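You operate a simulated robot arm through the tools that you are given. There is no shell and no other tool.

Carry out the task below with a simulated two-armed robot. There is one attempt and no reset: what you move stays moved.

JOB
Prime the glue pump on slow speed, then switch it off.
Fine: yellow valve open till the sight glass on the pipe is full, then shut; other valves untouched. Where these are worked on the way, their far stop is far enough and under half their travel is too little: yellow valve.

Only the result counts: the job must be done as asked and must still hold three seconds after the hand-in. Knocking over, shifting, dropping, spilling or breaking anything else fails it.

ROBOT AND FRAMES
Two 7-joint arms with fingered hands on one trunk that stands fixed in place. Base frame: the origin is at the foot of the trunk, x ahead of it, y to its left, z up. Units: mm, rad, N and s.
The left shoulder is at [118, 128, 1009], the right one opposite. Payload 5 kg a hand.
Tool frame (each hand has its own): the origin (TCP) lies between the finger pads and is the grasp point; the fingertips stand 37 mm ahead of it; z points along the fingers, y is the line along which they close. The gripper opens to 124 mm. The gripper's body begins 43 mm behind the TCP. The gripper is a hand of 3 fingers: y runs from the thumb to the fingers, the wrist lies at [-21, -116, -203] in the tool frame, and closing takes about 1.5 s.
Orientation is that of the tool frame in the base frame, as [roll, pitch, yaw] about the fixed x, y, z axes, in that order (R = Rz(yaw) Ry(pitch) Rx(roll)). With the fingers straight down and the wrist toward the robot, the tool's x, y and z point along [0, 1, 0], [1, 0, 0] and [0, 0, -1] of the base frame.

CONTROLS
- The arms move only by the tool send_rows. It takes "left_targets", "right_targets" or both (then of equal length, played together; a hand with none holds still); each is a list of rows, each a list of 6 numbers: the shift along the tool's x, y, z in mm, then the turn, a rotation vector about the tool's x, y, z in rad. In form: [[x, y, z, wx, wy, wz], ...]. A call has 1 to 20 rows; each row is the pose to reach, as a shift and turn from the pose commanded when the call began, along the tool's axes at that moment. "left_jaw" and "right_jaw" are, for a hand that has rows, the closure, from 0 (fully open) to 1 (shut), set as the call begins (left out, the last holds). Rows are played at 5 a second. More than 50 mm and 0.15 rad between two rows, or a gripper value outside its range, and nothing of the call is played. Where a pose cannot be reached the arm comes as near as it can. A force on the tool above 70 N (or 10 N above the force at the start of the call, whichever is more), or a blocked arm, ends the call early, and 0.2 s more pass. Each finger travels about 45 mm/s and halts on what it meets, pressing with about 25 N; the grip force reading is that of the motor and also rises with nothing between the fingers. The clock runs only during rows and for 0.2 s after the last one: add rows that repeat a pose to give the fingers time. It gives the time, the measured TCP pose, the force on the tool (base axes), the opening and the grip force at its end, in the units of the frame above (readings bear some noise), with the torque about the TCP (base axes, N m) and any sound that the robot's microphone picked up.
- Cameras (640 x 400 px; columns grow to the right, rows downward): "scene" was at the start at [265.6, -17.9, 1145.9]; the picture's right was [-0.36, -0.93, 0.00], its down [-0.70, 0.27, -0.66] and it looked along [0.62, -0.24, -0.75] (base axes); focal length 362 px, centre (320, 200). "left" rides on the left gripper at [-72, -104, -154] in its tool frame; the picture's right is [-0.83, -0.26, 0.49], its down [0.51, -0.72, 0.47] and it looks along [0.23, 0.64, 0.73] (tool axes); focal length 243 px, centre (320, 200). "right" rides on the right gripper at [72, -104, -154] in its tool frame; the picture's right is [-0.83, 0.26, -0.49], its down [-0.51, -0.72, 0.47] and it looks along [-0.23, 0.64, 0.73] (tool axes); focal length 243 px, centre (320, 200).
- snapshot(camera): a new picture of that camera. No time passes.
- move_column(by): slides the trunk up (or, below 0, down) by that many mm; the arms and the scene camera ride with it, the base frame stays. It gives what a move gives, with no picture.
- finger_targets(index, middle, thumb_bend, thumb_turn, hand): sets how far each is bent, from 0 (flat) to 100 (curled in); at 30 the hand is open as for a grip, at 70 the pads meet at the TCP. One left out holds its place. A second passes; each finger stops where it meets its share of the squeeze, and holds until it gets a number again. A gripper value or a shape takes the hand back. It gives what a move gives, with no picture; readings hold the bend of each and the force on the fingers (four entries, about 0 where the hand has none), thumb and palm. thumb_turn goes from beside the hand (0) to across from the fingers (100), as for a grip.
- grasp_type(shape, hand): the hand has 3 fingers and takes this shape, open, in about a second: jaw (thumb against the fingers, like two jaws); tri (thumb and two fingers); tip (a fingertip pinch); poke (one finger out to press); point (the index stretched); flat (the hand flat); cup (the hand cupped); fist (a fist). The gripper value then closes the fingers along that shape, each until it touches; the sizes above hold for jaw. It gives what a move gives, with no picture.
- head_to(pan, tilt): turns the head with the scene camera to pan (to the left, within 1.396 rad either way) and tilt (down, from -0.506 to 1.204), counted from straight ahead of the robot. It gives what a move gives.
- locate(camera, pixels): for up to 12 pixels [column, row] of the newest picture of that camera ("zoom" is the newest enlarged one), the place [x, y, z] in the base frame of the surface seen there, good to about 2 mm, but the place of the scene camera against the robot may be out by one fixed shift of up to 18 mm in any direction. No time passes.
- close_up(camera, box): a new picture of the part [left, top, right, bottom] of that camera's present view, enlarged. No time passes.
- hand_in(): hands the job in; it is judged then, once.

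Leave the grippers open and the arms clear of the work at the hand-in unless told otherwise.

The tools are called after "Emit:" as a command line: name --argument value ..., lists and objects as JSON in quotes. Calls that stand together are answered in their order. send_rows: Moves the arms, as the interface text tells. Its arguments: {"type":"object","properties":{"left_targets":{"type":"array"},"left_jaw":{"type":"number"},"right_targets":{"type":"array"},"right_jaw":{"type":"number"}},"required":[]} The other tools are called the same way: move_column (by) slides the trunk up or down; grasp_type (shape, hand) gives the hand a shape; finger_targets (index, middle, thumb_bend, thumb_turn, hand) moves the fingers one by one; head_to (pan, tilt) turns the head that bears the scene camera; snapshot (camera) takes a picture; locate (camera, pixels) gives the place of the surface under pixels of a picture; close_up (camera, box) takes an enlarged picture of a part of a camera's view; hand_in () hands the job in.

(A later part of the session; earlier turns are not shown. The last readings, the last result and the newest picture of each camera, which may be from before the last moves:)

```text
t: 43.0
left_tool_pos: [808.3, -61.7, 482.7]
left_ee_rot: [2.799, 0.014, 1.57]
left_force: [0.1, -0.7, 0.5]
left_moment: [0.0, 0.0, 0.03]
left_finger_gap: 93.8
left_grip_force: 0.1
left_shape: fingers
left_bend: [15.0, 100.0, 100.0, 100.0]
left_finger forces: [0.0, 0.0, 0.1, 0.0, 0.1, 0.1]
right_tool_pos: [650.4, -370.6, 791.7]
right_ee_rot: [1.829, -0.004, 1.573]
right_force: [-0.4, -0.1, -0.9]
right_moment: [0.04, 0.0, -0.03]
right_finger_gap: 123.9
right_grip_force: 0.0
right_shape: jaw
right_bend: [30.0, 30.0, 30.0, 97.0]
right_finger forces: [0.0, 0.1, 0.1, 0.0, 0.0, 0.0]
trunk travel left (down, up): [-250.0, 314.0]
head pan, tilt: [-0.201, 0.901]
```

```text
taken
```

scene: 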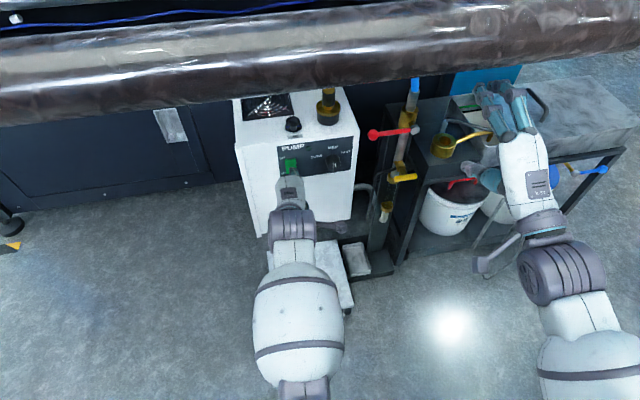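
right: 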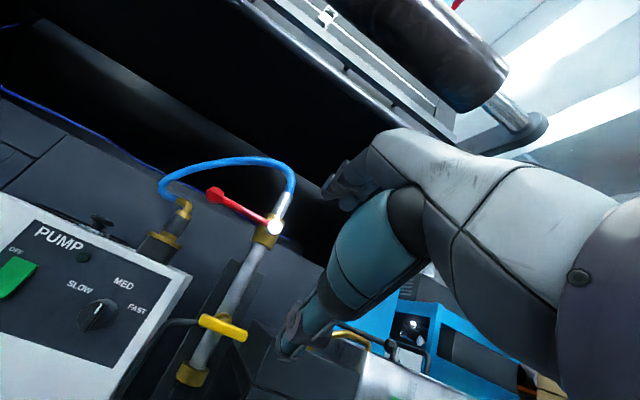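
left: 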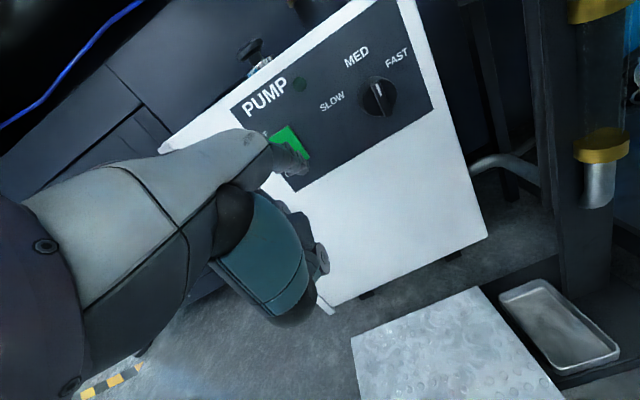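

Emit:
close_up --camera "left" --box '[250, 110, 362, 180]'

Emit:
locate --camera "zoom" --pixels '[[250, 170], [270, 200], [290, 220], [310, 230], [300, 250], [320, 250], [280, 260], [315, 270], [330, 265], [260, 280]]'

```text
5.71 times, centred on (306, 145) of left
```

zoom: 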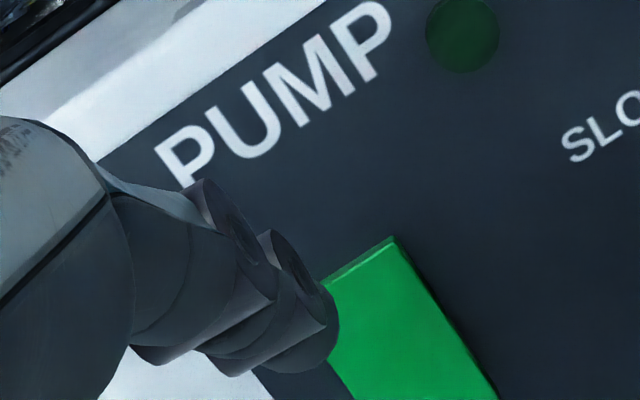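

```text
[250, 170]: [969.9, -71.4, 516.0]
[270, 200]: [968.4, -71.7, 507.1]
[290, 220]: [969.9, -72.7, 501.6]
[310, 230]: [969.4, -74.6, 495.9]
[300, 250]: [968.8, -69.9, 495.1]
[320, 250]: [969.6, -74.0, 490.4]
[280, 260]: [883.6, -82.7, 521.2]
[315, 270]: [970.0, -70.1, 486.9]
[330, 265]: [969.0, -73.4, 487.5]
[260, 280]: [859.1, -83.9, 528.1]
```

Emit:
locate --camera "zoom" --pixels '[[330, 310], [335, 330], [325, 350], [310, 365], [300, 340], [315, 320], [290, 370], [330, 345], [310, 290], [280, 320], [285, 240], [240, 300]]'

```text
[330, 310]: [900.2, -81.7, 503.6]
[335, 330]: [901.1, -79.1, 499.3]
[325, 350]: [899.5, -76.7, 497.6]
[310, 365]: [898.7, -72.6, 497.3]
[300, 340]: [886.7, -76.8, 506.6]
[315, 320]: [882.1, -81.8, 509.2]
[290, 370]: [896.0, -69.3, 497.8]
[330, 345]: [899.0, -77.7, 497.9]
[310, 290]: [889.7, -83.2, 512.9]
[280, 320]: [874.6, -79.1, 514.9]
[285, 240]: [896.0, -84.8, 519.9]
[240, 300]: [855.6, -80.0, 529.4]
```

The tip front is about (+93, -15, +17) from the TCP at this pitch. Now I'll slide over to the knob, with the tip just right of the bar and still about 30 mm in front of it.

Emit:
send_rows --left_targets '[[-34.2, -2.2, 7.7, 0, 0, 0], [-68.3, -4.5, 15.4, 0, 0, 0], [-102.5, -6.7, 23.1, 0, 0, 0], [-136.6, -8.9, 30.8, 0, 0, 0], [-136.6, -8.9, 30.8, 0, 0, 0]]'

Emit:
snapshot --camera "left"

Emit:
close_up --camera "left" --box '[250, 90, 410, 190]'

Emit:
close_up --camera "scene" --box '[260, 120, 420, 220]'

```text
t: 44.2
left_tool_pos: [808.0, -197.9, 450.4]
left_ee_rot: [2.796, 0.013, 1.572]
left_force: [-0.4, 0.1, 0.8]
left_moment: [-0.03, -0.01, 0.01]
left_finger_gap: 94.1
left_grip_force: 0.0
left_shape: fingers
left_bend: [15.0, 100.0, 100.0, 100.0]
left_finger forces: [0.0, 0.1, 0.0, 0.1, 0.1, 0.0]
right_tool_pos: [650.2, -370.0, 792.4]
right_ee_rot: [1.828, -0.004, 1.571]
right_force: [-0.1, -0.7, 0.2]
right_moment: [0.02, 0.04, 0.01]
right_finger_gap: 123.9
right_grip_force: 0.0
right_shape: jaw
right_bend: [30.0, 30.0, 30.0, 97.0]
right_finger forces: [0.0, 0.0, 0.1, 0.0, 0.1, 0.0]
trunk travel left (down, up): [-250.0, 314.0]
head pan, tilt: [-0.201, 0.901]
```

```text
taken
```

left: 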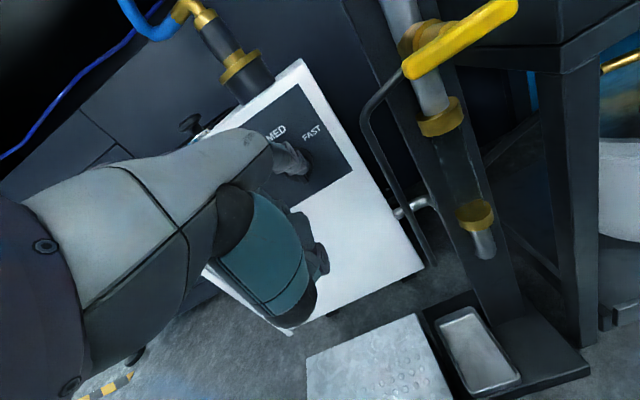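

```text
4.00 times, centred on (330, 140) of left
```

zoom: 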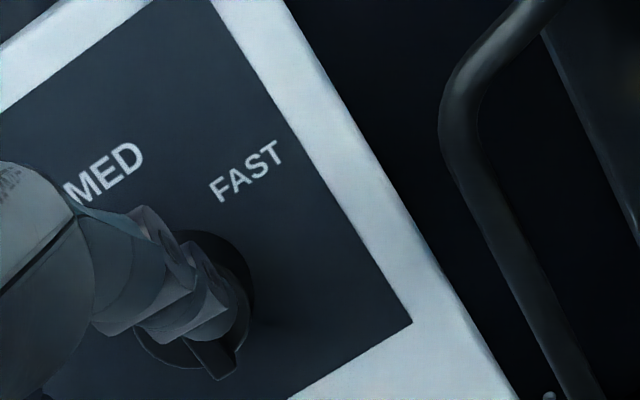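

```text
4.00 times, centred on (340, 170) of scene
```

zoom: 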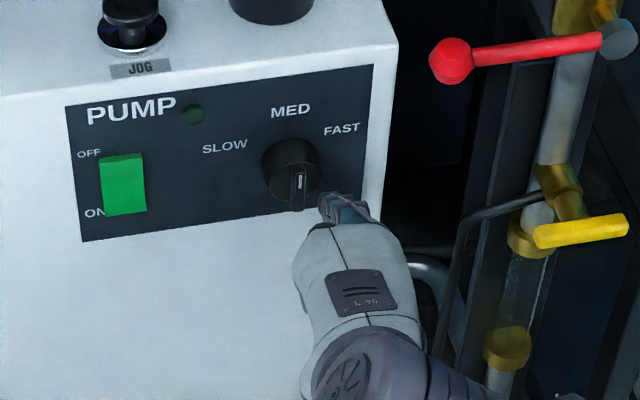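

Emit:
close_up --camera "left" --box '[266, 130, 330, 190]'

Emit:
locate --camera "zoom" --pixels '[[300, 230], [320, 260], [330, 230], [350, 215], [300, 280], [340, 290], [370, 330], [330, 320], [380, 250], [360, 370], [250, 300], [200, 280]]'

```text
6.67 times, centred on (298, 160) of left
```

zoom: 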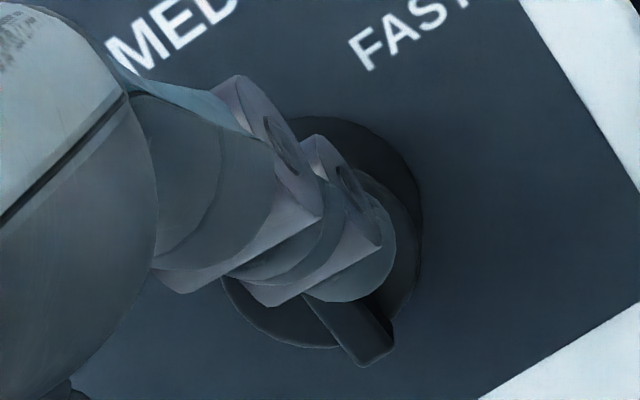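

```text
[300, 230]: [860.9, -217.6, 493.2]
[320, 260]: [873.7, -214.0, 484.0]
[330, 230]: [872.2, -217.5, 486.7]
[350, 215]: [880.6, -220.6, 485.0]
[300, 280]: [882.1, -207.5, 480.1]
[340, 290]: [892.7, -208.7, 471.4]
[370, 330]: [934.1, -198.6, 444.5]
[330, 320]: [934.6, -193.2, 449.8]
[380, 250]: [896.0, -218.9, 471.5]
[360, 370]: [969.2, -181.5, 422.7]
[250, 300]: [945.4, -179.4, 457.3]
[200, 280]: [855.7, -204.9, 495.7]
```

The tip is at about (900, -213, 470) and the bar's right side at y≈-199, leaving a gap of about 5 mm. I'll move forward 41 mm so the tip lies beside the bar's upper end, just short of the knob face.

Emit:
send_rows --left_targets '[[0, 12.4, 5.9, 0, 0, 0], [0, 24.8, 11.8, 0, 0, 0], [0, 37.2, 17.7, 0, 0, 0], [0, 37.2, 17.7, 0, 0, 0]]'

Emit:
close_up --camera "left" --box '[266, 130, 330, 190]'

Emit:
close_up --camera "scene" --box '[300, 130, 380, 180]'

```text
t: 45.2
left_tool_pos: [851.2, -199.3, 448.7]
left_ee_rot: [2.797, 0.015, 1.568]
left_force: [-23.1, -5.3, 2.8]
left_moment: [0.07, -0.5, -0.71]
left_finger_gap: 84.1
left_grip_force: 12.5
left_shape: fingers
left_bend: [20.0, 100.0, 100.0, 100.0]
left_finger forces: [24.9, 0.0, 0.0, 0.1, 0.0, 0.1]
right_tool_pos: [649.1, -370.0, 792.3]
right_ee_rot: [1.828, -0.005, 1.573]
right_force: [1.3, -0.7, 0.5]
right_moment: [0.0, 0.0, -0.02]
right_finger_gap: 123.8
right_grip_force: 0.0
right_shape: jaw
right_bend: [30.0, 30.0, 30.0, 97.0]
right_finger forces: [0.1, 0.1, 0.0, 0.1, 0.1, 0.0]
trunk travel left (down, up): [-250.0, 314.0]
head pan, tilt: [-0.201, 0.901]
```

```text
6.67 times, centred on (298, 160) of left
```

zoom: 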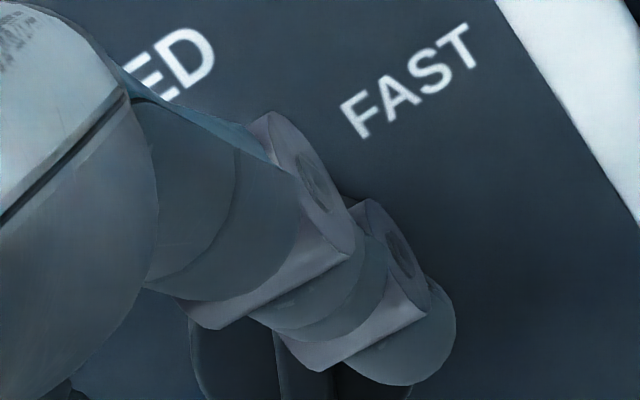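

```text
8.00 times, centred on (340, 155) of scene
```

zoom: 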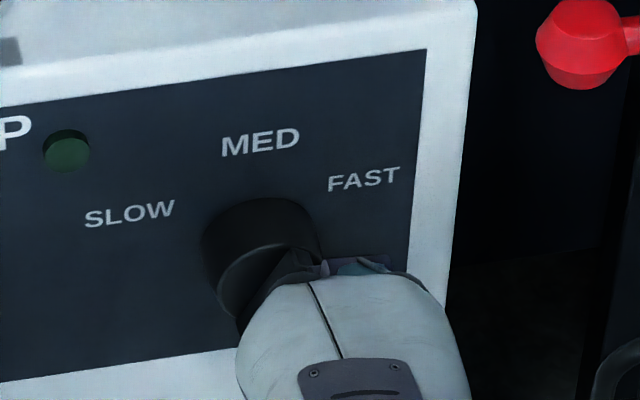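

The tip touches the knob face with about 23 N. I'll back off 4 mm and then push left (+y) by 14 mm against the bar.

Emit:
send_rows --left_targets '[[0, -3.8, -1.4, 0, 0, 0], [3.5, -3.8, -1.4, 0, 0, 0], [7, -3.8, -1.4, 0, 0, 0], [10.5, -3.8, -1.4, 0, 0, 0], [14, -3.8, -1.4, 0, 0, 0], [14, -3.8, -1.4, 0, 0, 0]]'

Emit:
close_up --camera "left" --box '[266, 130, 346, 190]'

Emit:
close_up --camera "scene" --box '[300, 130, 380, 180]'

```text
t: 46.6
left_tool_pos: [846.6, -185.5, 449.1]
left_ee_rot: [2.796, 0.012, 1.571]
left_force: [-16.9, -13.6, 2.7]
left_moment: [0.07, -0.46, -1.46]
left_finger_gap: 87.3
left_grip_force: 13.6
left_shape: fingers
left_bend: [19.0, 100.0, 100.0, 100.0]
left_finger forces: [27.0, 0.0, 0.1, 0.0, 0.0, 0.1]
right_tool_pos: [648.8, -369.3, 792.1]
right_ee_rot: [1.826, -0.005, 1.573]
right_force: [0.2, -0.6, 0.1]
right_moment: [0.02, -0.02, 0.0]
right_finger_gap: 123.8
right_grip_force: 0.0
right_shape: jaw
right_bend: [30.0, 30.0, 30.0, 97.0]
right_finger forces: [0.0, 0.0, 0.0, 0.0, 0.0, 0.0]
trunk travel left (down, up): [-250.0, 314.0]
head pan, tilt: [-0.201, 0.901]
```

```text
6.67 times, centred on (306, 160) of left
```

zoom: 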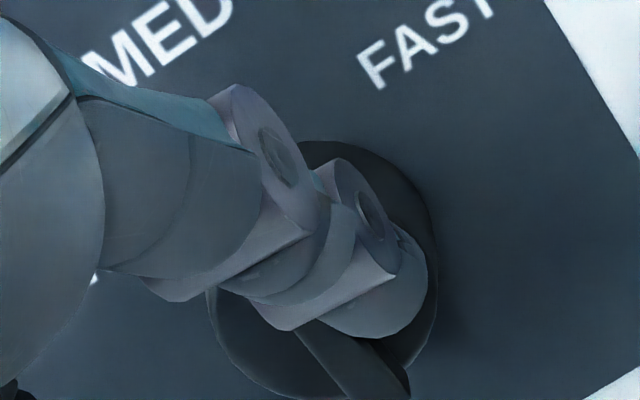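

```text
8.00 times, centred on (340, 155) of scene
```

zoom: 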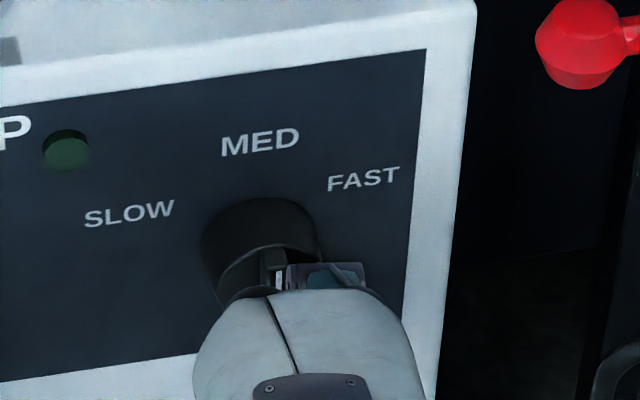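

Emit:
locate --camera "scene" --pixels '[[334, 163], [335, 165], [340, 160], [330, 165], [345, 165]]'

Emit:
close_up --camera "left" --box '[290, 150, 354, 190]'

Emit:
locate --camera "zoom" --pixels '[[150, 250], [200, 300], [250, 330], [300, 360], [240, 200], [290, 230], [330, 230], [330, 190], [100, 300], [350, 150], [300, 170], [380, 100]]'

```text
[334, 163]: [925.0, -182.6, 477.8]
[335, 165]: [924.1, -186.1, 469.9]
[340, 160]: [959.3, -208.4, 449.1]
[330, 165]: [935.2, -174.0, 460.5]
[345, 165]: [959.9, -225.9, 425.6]
```

```text
10.00 times, centred on (322, 170) of left
```

zoom: 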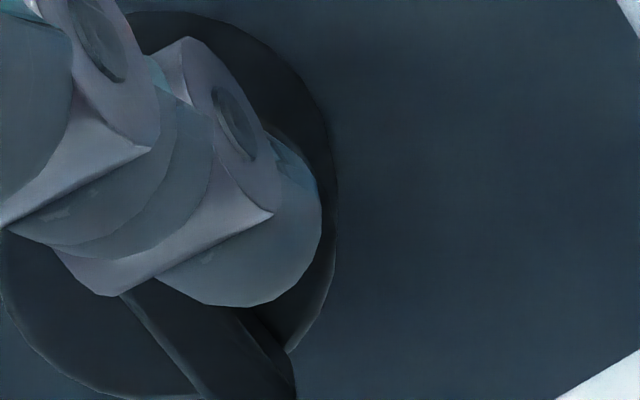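

```text
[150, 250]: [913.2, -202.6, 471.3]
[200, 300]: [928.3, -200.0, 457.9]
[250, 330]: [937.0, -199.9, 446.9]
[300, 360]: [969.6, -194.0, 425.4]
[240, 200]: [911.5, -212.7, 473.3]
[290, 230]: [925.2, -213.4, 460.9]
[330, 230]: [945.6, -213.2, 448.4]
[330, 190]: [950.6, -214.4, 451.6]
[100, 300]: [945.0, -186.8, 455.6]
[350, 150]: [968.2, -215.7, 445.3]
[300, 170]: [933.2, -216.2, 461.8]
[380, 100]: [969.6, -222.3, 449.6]
```

The fingertip sagged to the pivot height (z≈458), so it gives no turning torque. I'll back out, shift right, rise a little, and re-enter beside the bar's upper end without pressing the face.

Emit:
send_rows --left_targets '[[0, -11.3, -4.1, 0, 0, 0], [-9, -10.4, -6.7, 0, 0, 0], [-18, -9.4, -9.3, 0, 0, 0], [-18, -3.3, -7.1, 0, 0, 0], [-18, 2.8, -4.9, 0, 0, 0], [-18, 2.8, -4.9, 0, 0, 0]]'

Emit:
close_up --camera "left" --box '[270, 140, 350, 190]'

Emit:
locate --camera "zoom" --pixels '[[330, 280], [350, 300], [370, 310], [400, 300], [420, 270], [380, 250], [400, 230], [350, 330], [300, 330], [410, 330]]'

```text
t: 48.0
left_tool_pos: [849.4, -202.4, 453.5]
left_ee_rot: [2.798, 0.014, 1.571]
left_force: [-1.4, -1.0, 1.0]
left_moment: [0.02, -0.11, -0.15]
left_finger_gap: 94.0
left_grip_force: 0.9
left_shape: fingers
left_bend: [15.0, 100.0, 100.0, 100.0]
left_finger forces: [2.0, 0.0, 0.1, 0.1, 0.0, 0.1]
right_tool_pos: [649.7, -370.9, 791.5]
right_ee_rot: [1.831, -0.004, 1.572]
right_force: [-0.4, -0.8, 0.4]
right_moment: [0.02, -0.04, -0.02]
right_finger_gap: 123.7
right_grip_force: 0.0
right_shape: jaw
right_bend: [30.0, 30.0, 30.0, 97.0]
right_finger forces: [0.0, 0.0, 0.0, 0.1, 0.0, 0.0]
trunk travel left (down, up): [-250.0, 314.0]
head pan, tilt: [-0.201, 0.901]
```

```text
8.00 times, centred on (310, 165) of left
```

zoom: 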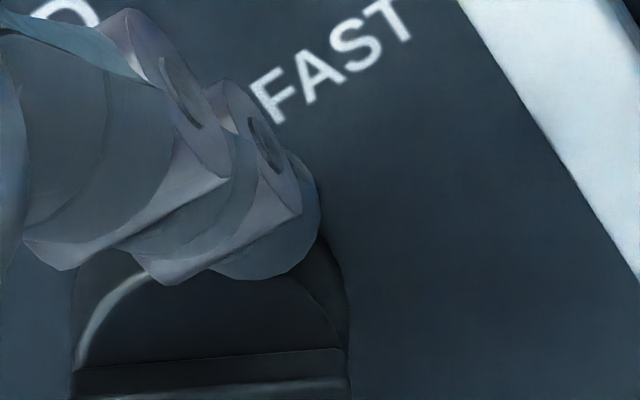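

```text
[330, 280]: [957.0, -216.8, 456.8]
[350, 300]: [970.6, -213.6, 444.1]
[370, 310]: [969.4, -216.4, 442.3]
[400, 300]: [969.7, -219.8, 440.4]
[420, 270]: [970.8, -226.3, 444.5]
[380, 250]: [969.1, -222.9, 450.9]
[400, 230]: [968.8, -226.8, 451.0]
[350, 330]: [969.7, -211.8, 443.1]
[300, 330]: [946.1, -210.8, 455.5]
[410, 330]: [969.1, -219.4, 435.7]
```

The bar now looks turned by about 56°, with its lower end to the right and its top toward SLOW. I'll back the finger away and check the knob in a clear view.

Emit:
send_rows --left_targets '[[0, -18.8, -6.8, 0, 0, 0], [0, -37.6, -13.6, 0, 0, 0], [20, -56, -20, 0, 0, 0], [60, -56, -20, 0, 0, 0], [100, -56, -20, 0, 0, 0]]'

Emit:
close_up --camera "left" --box '[290, 60, 450, 160]'

Emit:
close_up --camera "scene" --box '[270, 130, 370, 190]'

```text
t: 49.2
left_tool_pos: [788.5, -101.3, 454.5]
left_ee_rot: [2.798, 0.014, 1.571]
left_force: [0.3, 0.6, 0.3]
left_moment: [0.02, 0.0, 0.0]
left_finger_gap: 94.4
left_grip_force: 0.0
left_shape: fingers
left_bend: [15.0, 100.0, 100.0, 100.0]
left_finger forces: [0.1, 0.0, 0.1, 0.0, 0.0, 0.0]
right_tool_pos: [650.2, -369.0, 792.0]
right_ee_rot: [1.828, -0.004, 1.573]
right_force: [0.0, -0.6, 0.0]
right_moment: [-0.01, -0.01, 0.01]
right_finger_gap: 123.8
right_grip_force: 0.0
right_shape: jaw
right_bend: [30.0, 30.0, 30.0, 97.0]
right_finger forces: [0.0, 0.0, 0.0, 0.0, 0.1, 0.0]
trunk travel left (down, up): [-250.0, 314.0]
head pan, tilt: [-0.201, 0.901]
```

```text
4.00 times, centred on (370, 110) of left
```

zoom: 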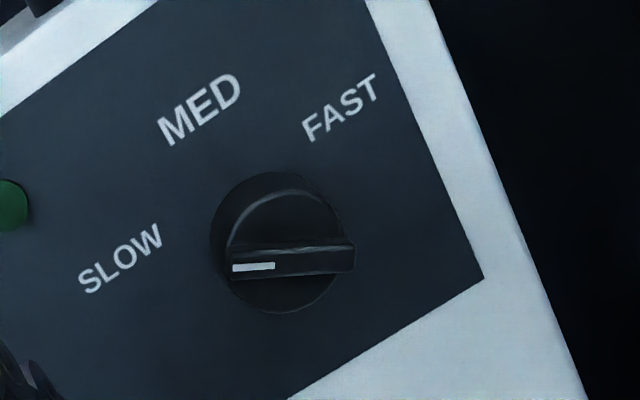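

```text
6.40 times, centred on (320, 160) of scene
```

zoom: 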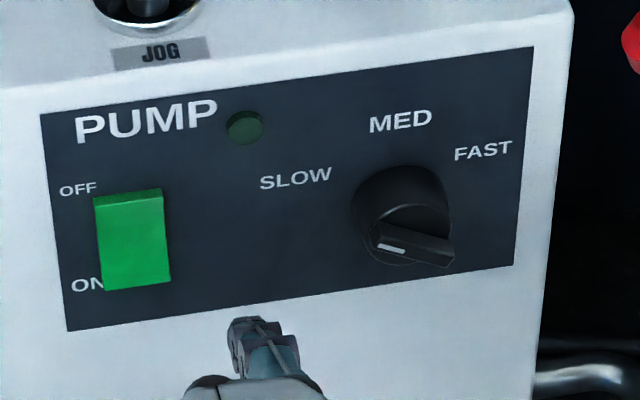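

The white mark now points left toward SLOW. I'll measure the bar angle to be sure.

Emit:
close_up --camera "left" --box '[330, 95, 394, 135]'

Emit:
locate --camera "zoom" --pixels '[[190, 280], [290, 280], [420, 270], [240, 285], [350, 270]]'

```text
10.00 times, centred on (362, 115) of left
```

zoom: 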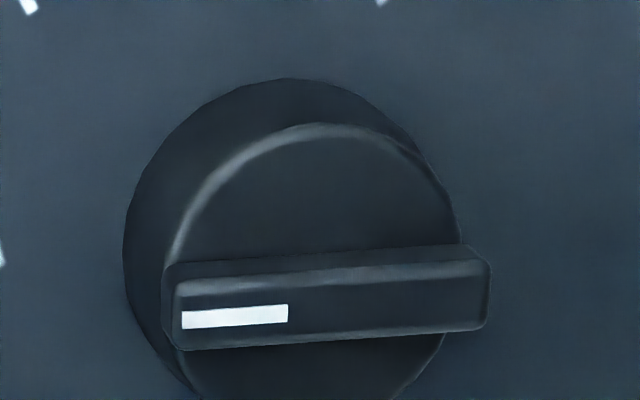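

```text
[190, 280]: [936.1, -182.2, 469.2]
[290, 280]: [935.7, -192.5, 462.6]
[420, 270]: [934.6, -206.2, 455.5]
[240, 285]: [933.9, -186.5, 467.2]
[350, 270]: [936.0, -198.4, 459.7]
```

The angle is about 60°, so the knob is on SLOW. Next is the right hand: lower it, give it the same single-index shape, and pitch it 70° down for the yellow handle.

Emit:
send_rows --right_targets '[[0, -36.3, 9.6, 0, 0, 0], [0, -72.5, 19.1, 0, 0, 0], [0, -108.8, 28.7, 0, 0, 0], [0, -145, 38.2, 0, 0, 0], [0, -145, 38.2, 0.138, 0, 0], [0, -145, 38.2, 0.276, 0, 0], [0, -145, 38.2, 0.414, 0, 0], [0, -145, 38.2, 0.553, 0, 0], [0, -145, 38.2, 0.691, 0, 0], [0, -145, 38.2, 0.829, 0, 0], [0, -145, 38.2, 0.967, 0, 0]]'

Emit:
grasp_type --shape "poke" --hand "right"

Emit:
finger_targets --hand "right" --index 15 --middle 100

Emit:
snapshot --camera "right"

Emit:
snapshot --camera "scene"

```text
t: 51.6
left_tool_pos: [788.3, -100.2, 453.0]
left_ee_rot: [2.798, 0.011, 1.572]
left_force: [0.0, 0.8, 0.4]
left_moment: [-0.02, 0.02, 0.01]
left_finger_gap: 94.3
left_grip_force: 0.1
left_shape: fingers
left_bend: [15.0, 100.0, 100.0, 100.0]
left_finger forces: [0.0, 0.0, 0.0, 0.0, 0.0, 0.0]
right_tool_pos: [650.5, -368.5, 642.0]
right_ee_rot: [2.797, -0.005, 1.572]
right_force: [0.5, 0.1, 0.2]
right_moment: [0.01, -0.01, 0.0]
right_finger_gap: 124.0
right_grip_force: 0.1
right_shape: jaw
right_bend: [30.0, 30.0, 30.0, 97.0]
right_finger forces: [0.1, 0.0, 0.0, 0.1, 0.0, 0.0]
trunk travel left (down, up): [-250.0, 314.0]
head pan, tilt: [-0.201, 0.901]
```

```text
t: 52.5
left_tool_pos: [788.0, -101.8, 453.1]
left_ee_rot: [2.798, 0.013, 1.57]
left_force: [-0.6, -0.9, 0.1]
left_moment: [-0.03, 0.02, -0.02]
left_finger_gap: 94.0
left_grip_force: 0.0
left_shape: fingers
left_bend: [15.0, 100.0, 100.0, 100.0]
left_finger forces: [0.0, 0.0, 0.0, 0.0, 0.1, 0.0]
right_tool_pos: [650.4, -369.2, 640.5]
right_ee_rot: [2.795, -0.003, 1.572]
right_force: [0.0, 0.2, 0.4]
right_moment: [0.02, 0.01, 0.02]
right_finger_gap: 0.0
right_grip_force: 0.0
right_shape: poke
right_bend: [70.0, 70.0, 100.0, 100.0]
right_finger forces: [0.0, 0.0, 0.1, 0.1, 0.1, 0.0]
trunk travel left (down, up): [-250.0, 314.0]
head pan, tilt: [-0.201, 0.901]
```

```text
t: 53.5
left_tool_pos: [788.5, -103.0, 453.5]
left_ee_rot: [2.798, 0.014, 1.569]
left_force: [-0.4, 0.3, 0.4]
left_moment: [0.01, 0.02, -0.01]
left_finger_gap: 94.0
left_grip_force: 0.0
left_shape: fingers
left_bend: [15.0, 100.0, 100.0, 100.0]
left_finger forces: [0.0, 0.0, 0.0, 0.0, 0.0, 0.0]
right_tool_pos: [649.9, -368.8, 641.7]
right_ee_rot: [2.796, -0.003, 1.572]
right_force: [0.8, -0.1, 1.2]
right_moment: [0.02, -0.01, 0.01]
right_finger_gap: 93.8
right_grip_force: 0.1
right_shape: fingers
right_bend: [15.0, 100.0, 100.0, 100.0]
right_finger forces: [0.1, 0.0, 0.0, 0.1, 0.0, 0.0]
trunk travel left (down, up): [-250.0, 314.0]
head pan, tilt: [-0.201, 0.901]
```

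```text
taken
```

right: 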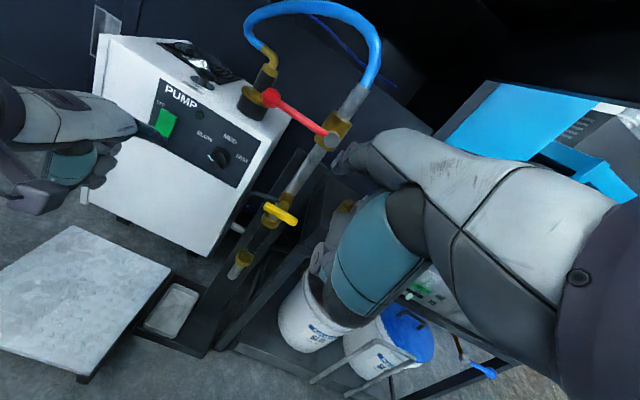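

```text
taken
```

scene: 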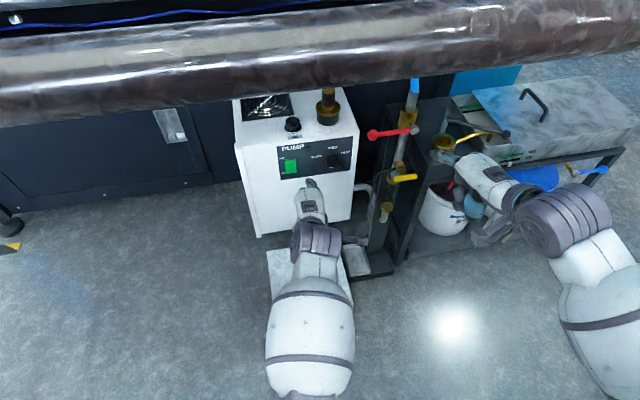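

The right hand is ready. Its camera sees the yellow handle at about (280, 213) and the index tip near (345, 160). I'll locate both.

Emit:
close_up --camera "right" --box '[230, 160, 326, 280]'

Emit:
locate --camera "right" --pixels '[[266, 207], [273, 210], [280, 213], [287, 217], [294, 221], [281, 207], [276, 220]]'

Emit:
close_up --camera "right" --box '[310, 130, 390, 180]'

Emit:
locate --camera "zoom" --pixels '[[200, 150], [180, 180], [200, 220], [230, 240], [250, 200], [170, 200], [220, 260], [260, 150]]'

```text
3.33 times, centred on (278, 220) of right
```

zoom: 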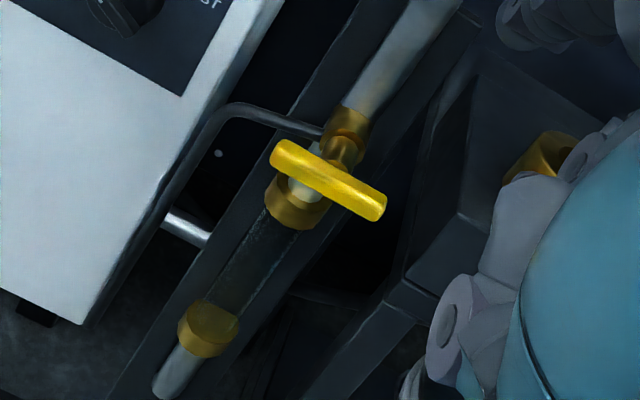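

```text
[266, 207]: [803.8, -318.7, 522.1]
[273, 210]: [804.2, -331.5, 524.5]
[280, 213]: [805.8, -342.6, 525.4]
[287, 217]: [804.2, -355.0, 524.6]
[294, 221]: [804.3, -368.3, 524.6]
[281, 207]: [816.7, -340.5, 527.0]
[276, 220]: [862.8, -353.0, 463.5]
```

```text
8.00 times, centred on (350, 155) of right
```

zoom: 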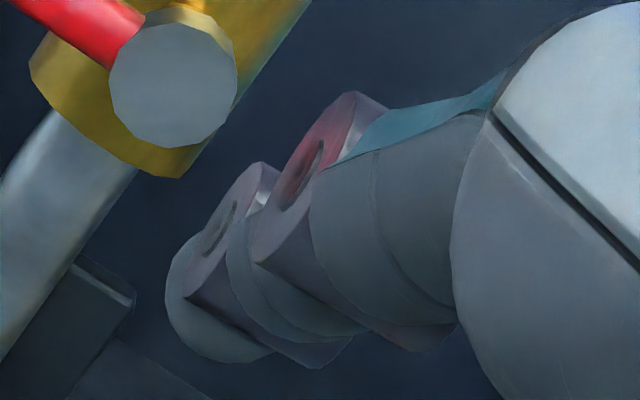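

```text
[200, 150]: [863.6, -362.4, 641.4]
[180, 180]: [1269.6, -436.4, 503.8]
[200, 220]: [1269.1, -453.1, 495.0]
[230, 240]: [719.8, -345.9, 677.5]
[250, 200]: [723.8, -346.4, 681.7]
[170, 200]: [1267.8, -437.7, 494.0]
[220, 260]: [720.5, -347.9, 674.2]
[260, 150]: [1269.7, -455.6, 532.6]
```

Emit:
locate --camera "zoom" --pixels '[[175, 290], [185, 330], [210, 350], [240, 355], [220, 320], [195, 300], [172, 310], [200, 260], [290, 300], [210, 190]]'

```text
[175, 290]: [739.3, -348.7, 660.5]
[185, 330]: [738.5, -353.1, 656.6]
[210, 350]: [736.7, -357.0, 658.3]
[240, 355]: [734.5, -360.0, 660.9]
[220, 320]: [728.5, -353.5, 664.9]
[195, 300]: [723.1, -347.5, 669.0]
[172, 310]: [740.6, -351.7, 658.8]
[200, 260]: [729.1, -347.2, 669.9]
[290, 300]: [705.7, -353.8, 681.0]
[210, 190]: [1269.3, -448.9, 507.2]
```

The handle spans y -316 to -371 with its pivot at about (y -342, z 524). The right index tip is at (+91, +15.5, +17) from its TCP. I'll bring the tip in front of and above the handle's left end, still short of it.

Emit:
send_rows --right_targets '[[7.9, 0, 29.6, 0, 0, 0], [15.8, 0, 59.2, 0, 0, 0], [23.6, 0, 88.8, 0, 0, 0], [31.5, 0, 118.4, 0, 0, 0], [31.5, 0, 118.4, 0, 0, 0]]'

Emit:
snapshot --camera "right"

Emit:
snapshot --camera "left"

Emit:
snapshot --camera "scene"

```text
t: 54.7
left_tool_pos: [788.7, -99.8, 453.4]
left_ee_rot: [2.798, 0.013, 1.572]
left_force: [-0.4, -0.6, 0.4]
left_moment: [0.02, 0.0, 0.0]
left_finger_gap: 94.1
left_grip_force: 0.0
left_shape: fingers
left_bend: [15.0, 100.0, 100.0, 100.0]
left_finger forces: [0.1, 0.0, 0.0, 0.1, 0.0, 0.1]
right_tool_pos: [689.1, -337.1, 531.8]
right_ee_rot: [2.795, -0.003, 1.571]
right_force: [0.0, -0.5, -0.5]
right_moment: [0.04, -0.01, -0.01]
right_finger_gap: 94.0
right_grip_force: 0.0
right_shape: fingers
right_bend: [15.0, 100.0, 100.0, 100.0]
right_finger forces: [0.0, 0.0, 0.0, 0.1, 0.1, 0.0]
trunk travel left (down, up): [-250.0, 314.0]
head pan, tilt: [-0.201, 0.901]
```

```text
taken
```

right: 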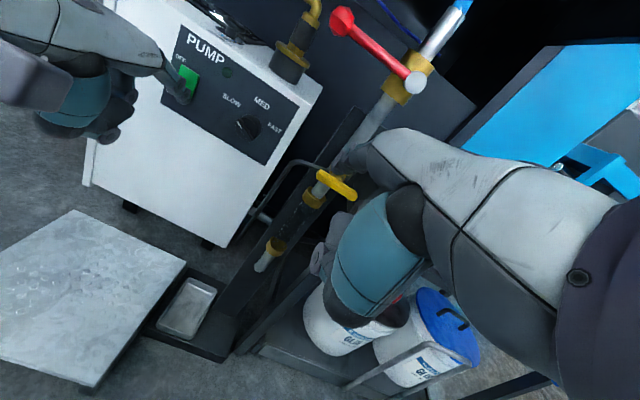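

```text
taken
```

left: 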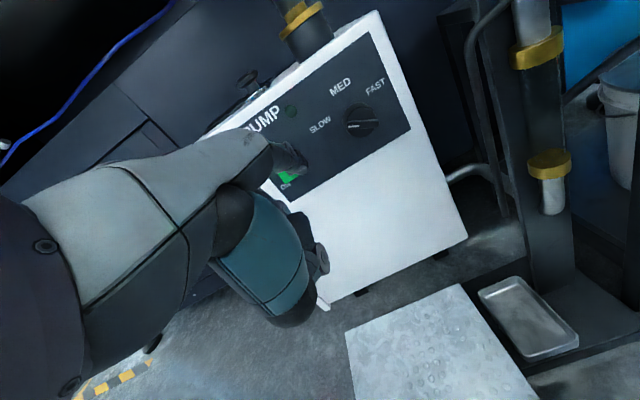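

```text
taken
```

scene: 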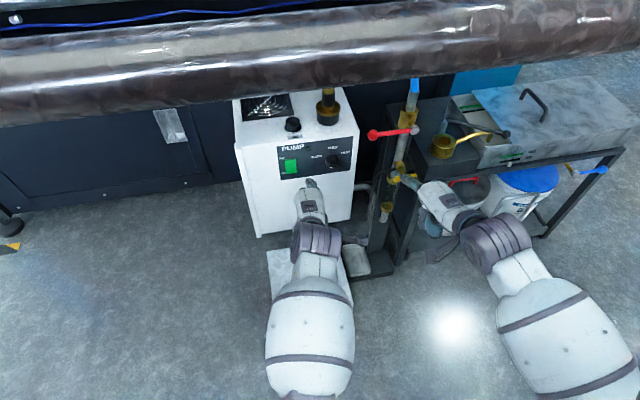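

The left camera sees the sight glass clearly, with its collars at about (540, 50) and (550, 160), and it is empty and dark. Now the right tip goes forward 38 mm over the handle's left end.

Emit:
send_rows --right_targets '[[0, 17.9, 6.4, 0, 0, 0], [0, 35.8, 12.8, 0, 0, 0], [0, 35.8, 12.8, 0, 0, 0]]'

Emit:
close_up --camera "right" --box '[290, 120, 400, 220]'

Emit:
close_up --camera "scene" --box '[360, 130, 460, 220]'

Emit:
close_up --camera "left" --box '[480, 0, 640, 220]'

```text
t: 55.5
left_tool_pos: [789.1, -101.1, 454.0]
left_ee_rot: [2.797, 0.012, 1.572]
left_force: [0.7, 0.5, 0.0]
left_moment: [-0.01, 0.0, -0.02]
left_finger_gap: 94.2
left_grip_force: 0.1
left_shape: fingers
left_bend: [15.0, 100.0, 100.0, 100.0]
left_finger forces: [0.1, 0.1, 0.0, 0.0, 0.0, 0.0]
right_tool_pos: [725.9, -338.5, 528.7]
right_ee_rot: [2.796, -0.006, 1.572]
right_force: [0.1, 0.4, -0.2]
right_moment: [0.01, -0.03, 0.01]
right_finger_gap: 94.0
right_grip_force: 0.1
right_shape: fingers
right_bend: [15.0, 100.0, 100.0, 100.0]
right_finger forces: [0.0, 0.0, 0.0, 0.0, 0.1, 0.0]
trunk travel left (down, up): [-250.0, 314.0]
head pan, tilt: [-0.201, 0.901]
```

```text
4.00 times, centred on (345, 170) of right
```

zoom: 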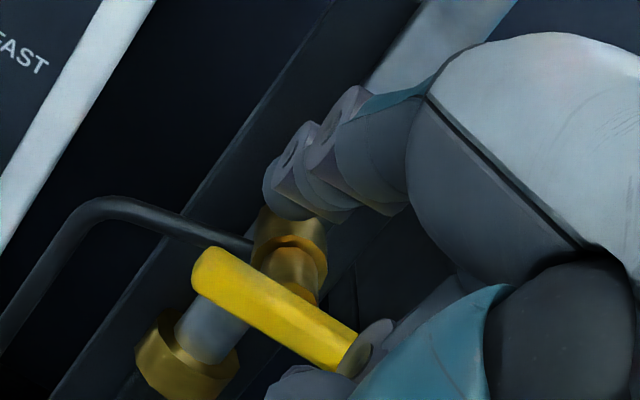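

```text
4.44 times, centred on (410, 175) of scene
```

zoom: 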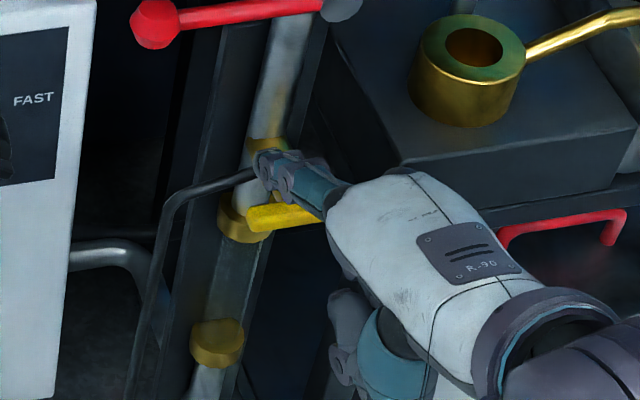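

```text
1.82 times, centred on (560, 110) of left
```

zoom: 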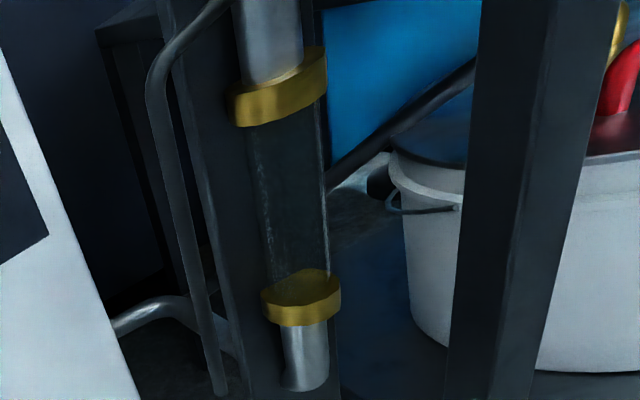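

Emit:
close_up --camera "right" --box '[330, 150, 378, 180]'

Emit:
locate --camera "right" --pixels '[[332, 165], [333, 168], [335, 170], [340, 172], [333, 163], [337, 168], [316, 187], [330, 197], [345, 208], [349, 214], [362, 205], [368, 212]]'

```text
13.33 times, centred on (354, 165) of right
```

zoom: 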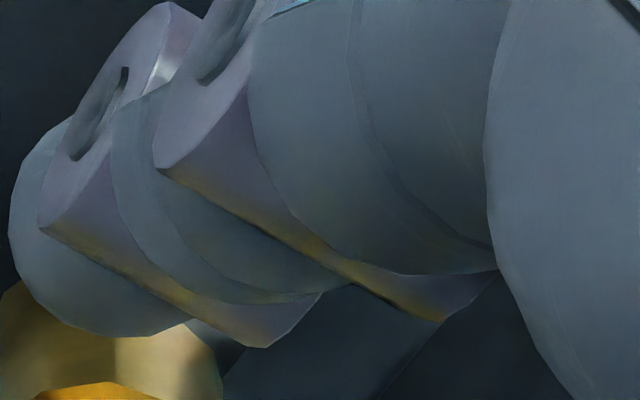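

```text
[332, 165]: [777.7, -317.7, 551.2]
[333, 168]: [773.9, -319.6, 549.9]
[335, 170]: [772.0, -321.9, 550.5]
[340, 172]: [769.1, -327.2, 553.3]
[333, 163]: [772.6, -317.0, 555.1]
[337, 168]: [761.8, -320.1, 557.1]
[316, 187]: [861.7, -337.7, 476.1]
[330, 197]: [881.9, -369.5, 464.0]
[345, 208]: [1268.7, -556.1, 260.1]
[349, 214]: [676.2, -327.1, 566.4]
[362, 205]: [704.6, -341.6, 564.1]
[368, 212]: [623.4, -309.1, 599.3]
```

The tip is over the handle's left end with about 13 mm of clearance. I'll press down 22 mm gently and watch the force.

Emit:
send_rows --right_targets '[[0, -1.9, 5.2, 0, 0, 0], [0, -3.7, 10.4, 0, 0, 0], [0, -4.7, 13.2, 0, 0, 0], [0, -5.6, 15.5, 0, 0, 0], [0, -6.5, 18.1, 0, 0, 0], [0, -7.4, 20.7, 0, 0, 0]]'

Emit:
close_up --camera "right" --box '[290, 120, 400, 220]'

Emit:
close_up --camera "scene" --box '[360, 130, 460, 220]'

```text
t: 56.9
left_tool_pos: [789.6, -100.9, 453.2]
left_ee_rot: [2.798, 0.014, 1.571]
left_force: [-0.4, 0.3, -0.2]
left_moment: [0.03, 0.0, 0.0]
left_finger_gap: 93.8
left_grip_force: 0.1
left_shape: fingers
left_bend: [15.0, 100.0, 100.0, 100.0]
left_finger forces: [0.0, 0.0, 0.0, 0.0, 0.1, 0.1]
right_tool_pos: [726.6, -336.8, 507.2]
right_ee_rot: [2.794, -0.004, 1.572]
right_force: [0.5, 0.4, 1.5]
right_moment: [0.02, -0.08, -0.01]
right_finger_gap: 94.6
right_grip_force: 0.0
right_shape: fingers
right_bend: [15.0, 100.0, 100.0, 100.0]
right_finger forces: [1.3, 0.0, 0.0, 0.0, 0.0, 0.0]
trunk travel left (down, up): [-250.0, 314.0]
head pan, tilt: [-0.201, 0.901]
```

```text
4.00 times, centred on (345, 170) of right
```

zoom: 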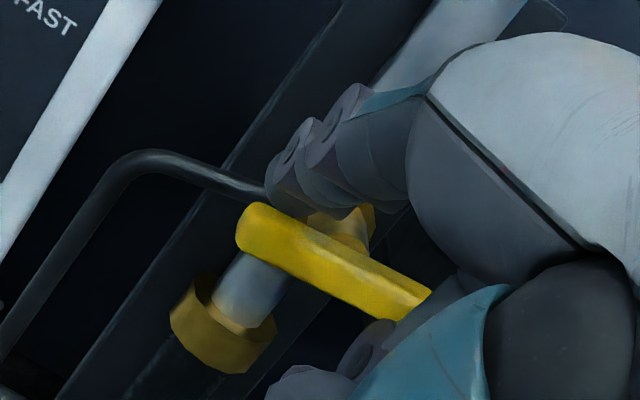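

```text
4.44 times, centred on (410, 175) of scene
```

zoom: 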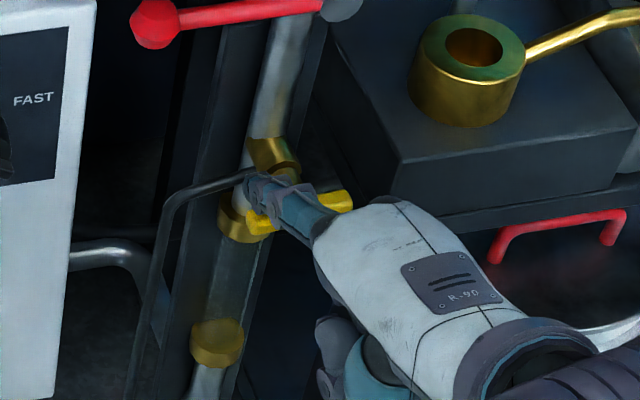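

There's only 1.3 N on the index so far, just touching. I'll continue down another 12 mm.

Emit:
send_rows --right_targets '[[0, -1, 2.8, 0, 0, 0], [0, -2, 5.6, 0, 0, 0], [0, -3, 8.5, 0, 0, 0], [0, -4.1, 11.3, 0, 0, 0], [0, -4.1, 11.3, 0, 0, 0]]'

Emit:
close_up --camera "right" --box '[290, 120, 400, 220]'

Emit:
close_up --camera "scene" --box '[360, 130, 460, 220]'

```text
t: 58.1
left_tool_pos: [788.5, -101.1, 454.6]
left_ee_rot: [2.798, 0.014, 1.571]
left_force: [0.0, -0.1, 0.0]
left_moment: [0.02, 0.0, -0.02]
left_finger_gap: 94.3
left_grip_force: 0.0
left_shape: fingers
left_bend: [15.0, 100.0, 100.0, 100.0]
left_finger forces: [0.0, 0.0, 0.1, 0.0, 0.0, 0.1]
right_tool_pos: [726.5, -337.7, 496.1]
right_ee_rot: [2.795, -0.005, 1.574]
right_force: [1.3, -0.5, 2.4]
right_moment: [-0.01, -0.12, -0.02]
right_finger_gap: 95.3
right_grip_force: 0.8
right_shape: fingers
right_bend: [14.0, 100.0, 100.0, 100.0]
right_finger forces: [1.5, 0.0, 0.0, 0.1, 0.0, 0.0]
trunk travel left (down, up): [-250.0, 314.0]
head pan, tilt: [-0.201, 0.901]
```

```text
4.00 times, centred on (345, 170) of right
```

zoom: 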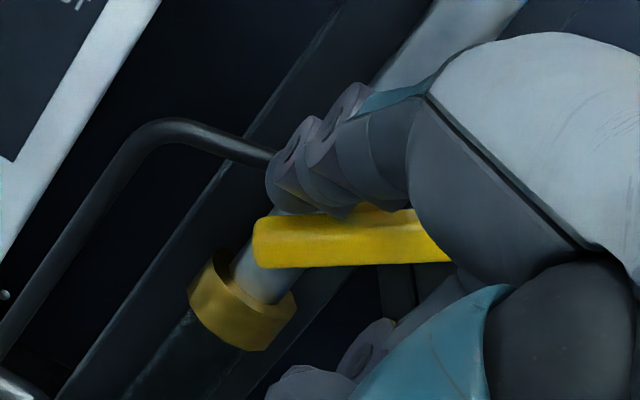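

```text
4.44 times, centred on (410, 175) of scene
```

zoom: 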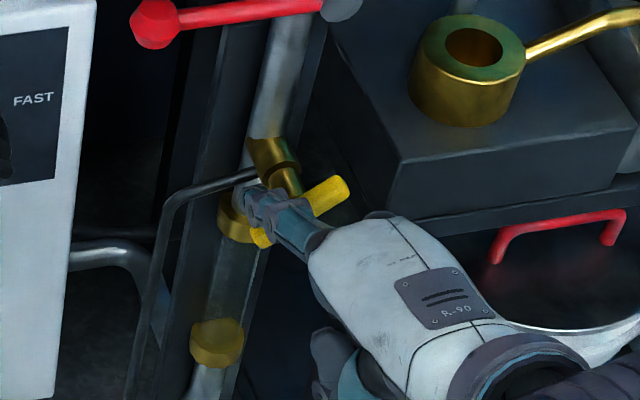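

The handle turns easily, with its left end going down (counter-clockwise). I'll continue down another 14 mm.

Emit:
send_rows --right_targets '[[0, -1.2, 3.3, 0, 0, 0], [0, -2.4, 6.6, 0, 0, 0], [0, -3.6, 9.9, 0, 0, 0], [0, -4.7, 13.2, 0, 0, 0], [0, -4.7, 13.2, 0, 0, 0]]'

Emit:
close_up --camera "right" --box '[290, 120, 400, 220]'

Emit:
close_up --camera "scene" --box '[360, 130, 460, 220]'

Emit:
snapshot --camera "left"

```text
t: 59.3
left_tool_pos: [789.3, -100.2, 454.3]
left_ee_rot: [2.798, 0.013, 1.571]
left_force: [0.1, 0.2, -0.3]
left_moment: [0.02, -0.02, 0.01]
left_finger_gap: 94.0
left_grip_force: 0.1
left_shape: fingers
left_bend: [15.0, 100.0, 100.0, 100.0]
left_finger forces: [0.0, 0.0, 0.0, 0.0, 0.1, 0.1]
right_tool_pos: [726.8, -336.9, 483.3]
right_ee_rot: [2.795, -0.006, 1.573]
right_force: [0.8, -1.0, 1.2]
right_moment: [-0.01, -0.11, 0.03]
right_finger_gap: 95.3
right_grip_force: 0.5
right_shape: fingers
right_bend: [14.0, 100.0, 100.0, 100.0]
right_finger forces: [1.1, 0.0, 0.1, 0.0, 0.0, 0.0]
trunk travel left (down, up): [-250.0, 314.0]
head pan, tilt: [-0.201, 0.901]
```

```text
4.00 times, centred on (345, 170) of right
```

zoom: 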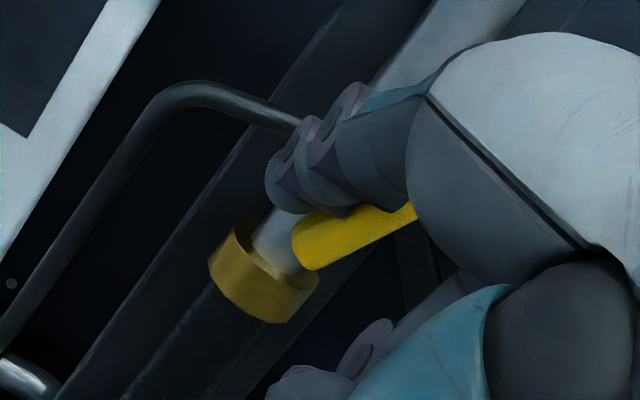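

```text
4.44 times, centred on (410, 175) of scene
```

zoom: 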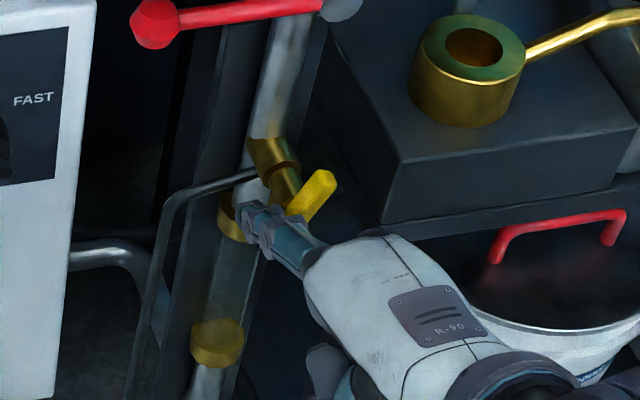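

```text
taken
```

left: 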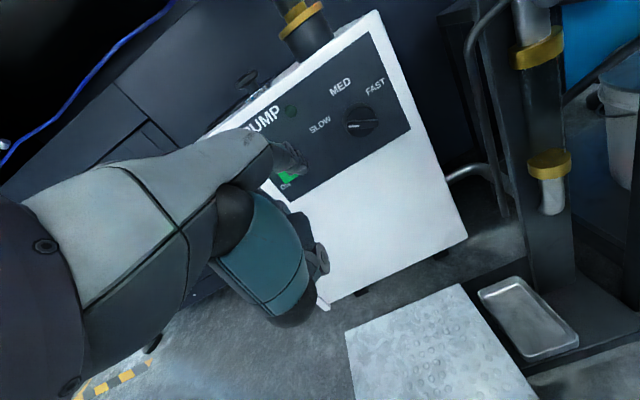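

It's at about 55–60°. I'll finish toward vertical: down 8 mm, then right 11 mm to reach the far stop.

Emit:
send_rows --right_targets '[[0, -1.4, 3.8, 0, 0, 0], [0, -2.7, 7.5, 0, 0, 0], [-3, -2.7, 7.5, 0, 0, 0], [-6, -2.7, 7.5, 0, 0, 0], [-9, -2.7, 7.5, 0, 0, 0], [-11, -2.7, 7.5, 0, 0, 0], [-11, -2.7, 7.5, 0, 0, 0]]'

Emit:
close_up --camera "right" --box '[290, 120, 400, 220]'

Emit:
close_up --camera "scene" --box '[360, 130, 460, 220]'

```text
t: 60.9
left_tool_pos: [789.0, -101.6, 453.9]
left_ee_rot: [2.799, 0.012, 1.57]
left_force: [0.0, 0.2, -0.7]
left_moment: [0.0, -0.01, 0.01]
left_finger_gap: 94.3
left_grip_force: 0.1
left_shape: fingers
left_bend: [15.0, 100.0, 100.0, 100.0]
left_finger forces: [0.0, 0.0, 0.0, 0.1, 0.1, 0.0]
right_tool_pos: [728.1, -346.5, 473.3]
right_ee_rot: [2.795, -0.005, 1.573]
right_force: [-0.4, 7.9, -0.8]
right_moment: [-0.31, 0.08, 0.67]
right_finger_gap: 94.1
right_grip_force: 4.1
right_shape: fingers
right_bend: [15.0, 100.0, 100.0, 100.0]
right_finger forces: [8.1, 0.0, 0.0, 0.1, 0.0, 0.0]
trunk travel left (down, up): [-250.0, 314.0]
head pan, tilt: [-0.201, 0.901]
```

```text
4.00 times, centred on (345, 170) of right
```

zoom: 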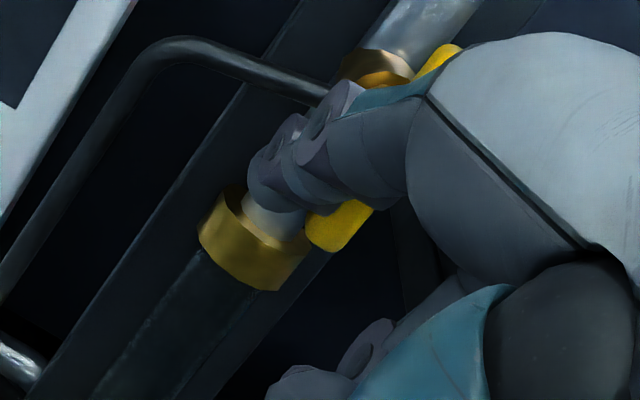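

```text
4.44 times, centred on (410, 175) of scene
```

zoom: 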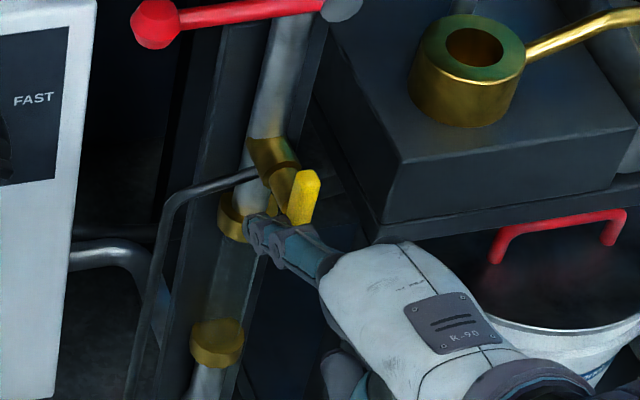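

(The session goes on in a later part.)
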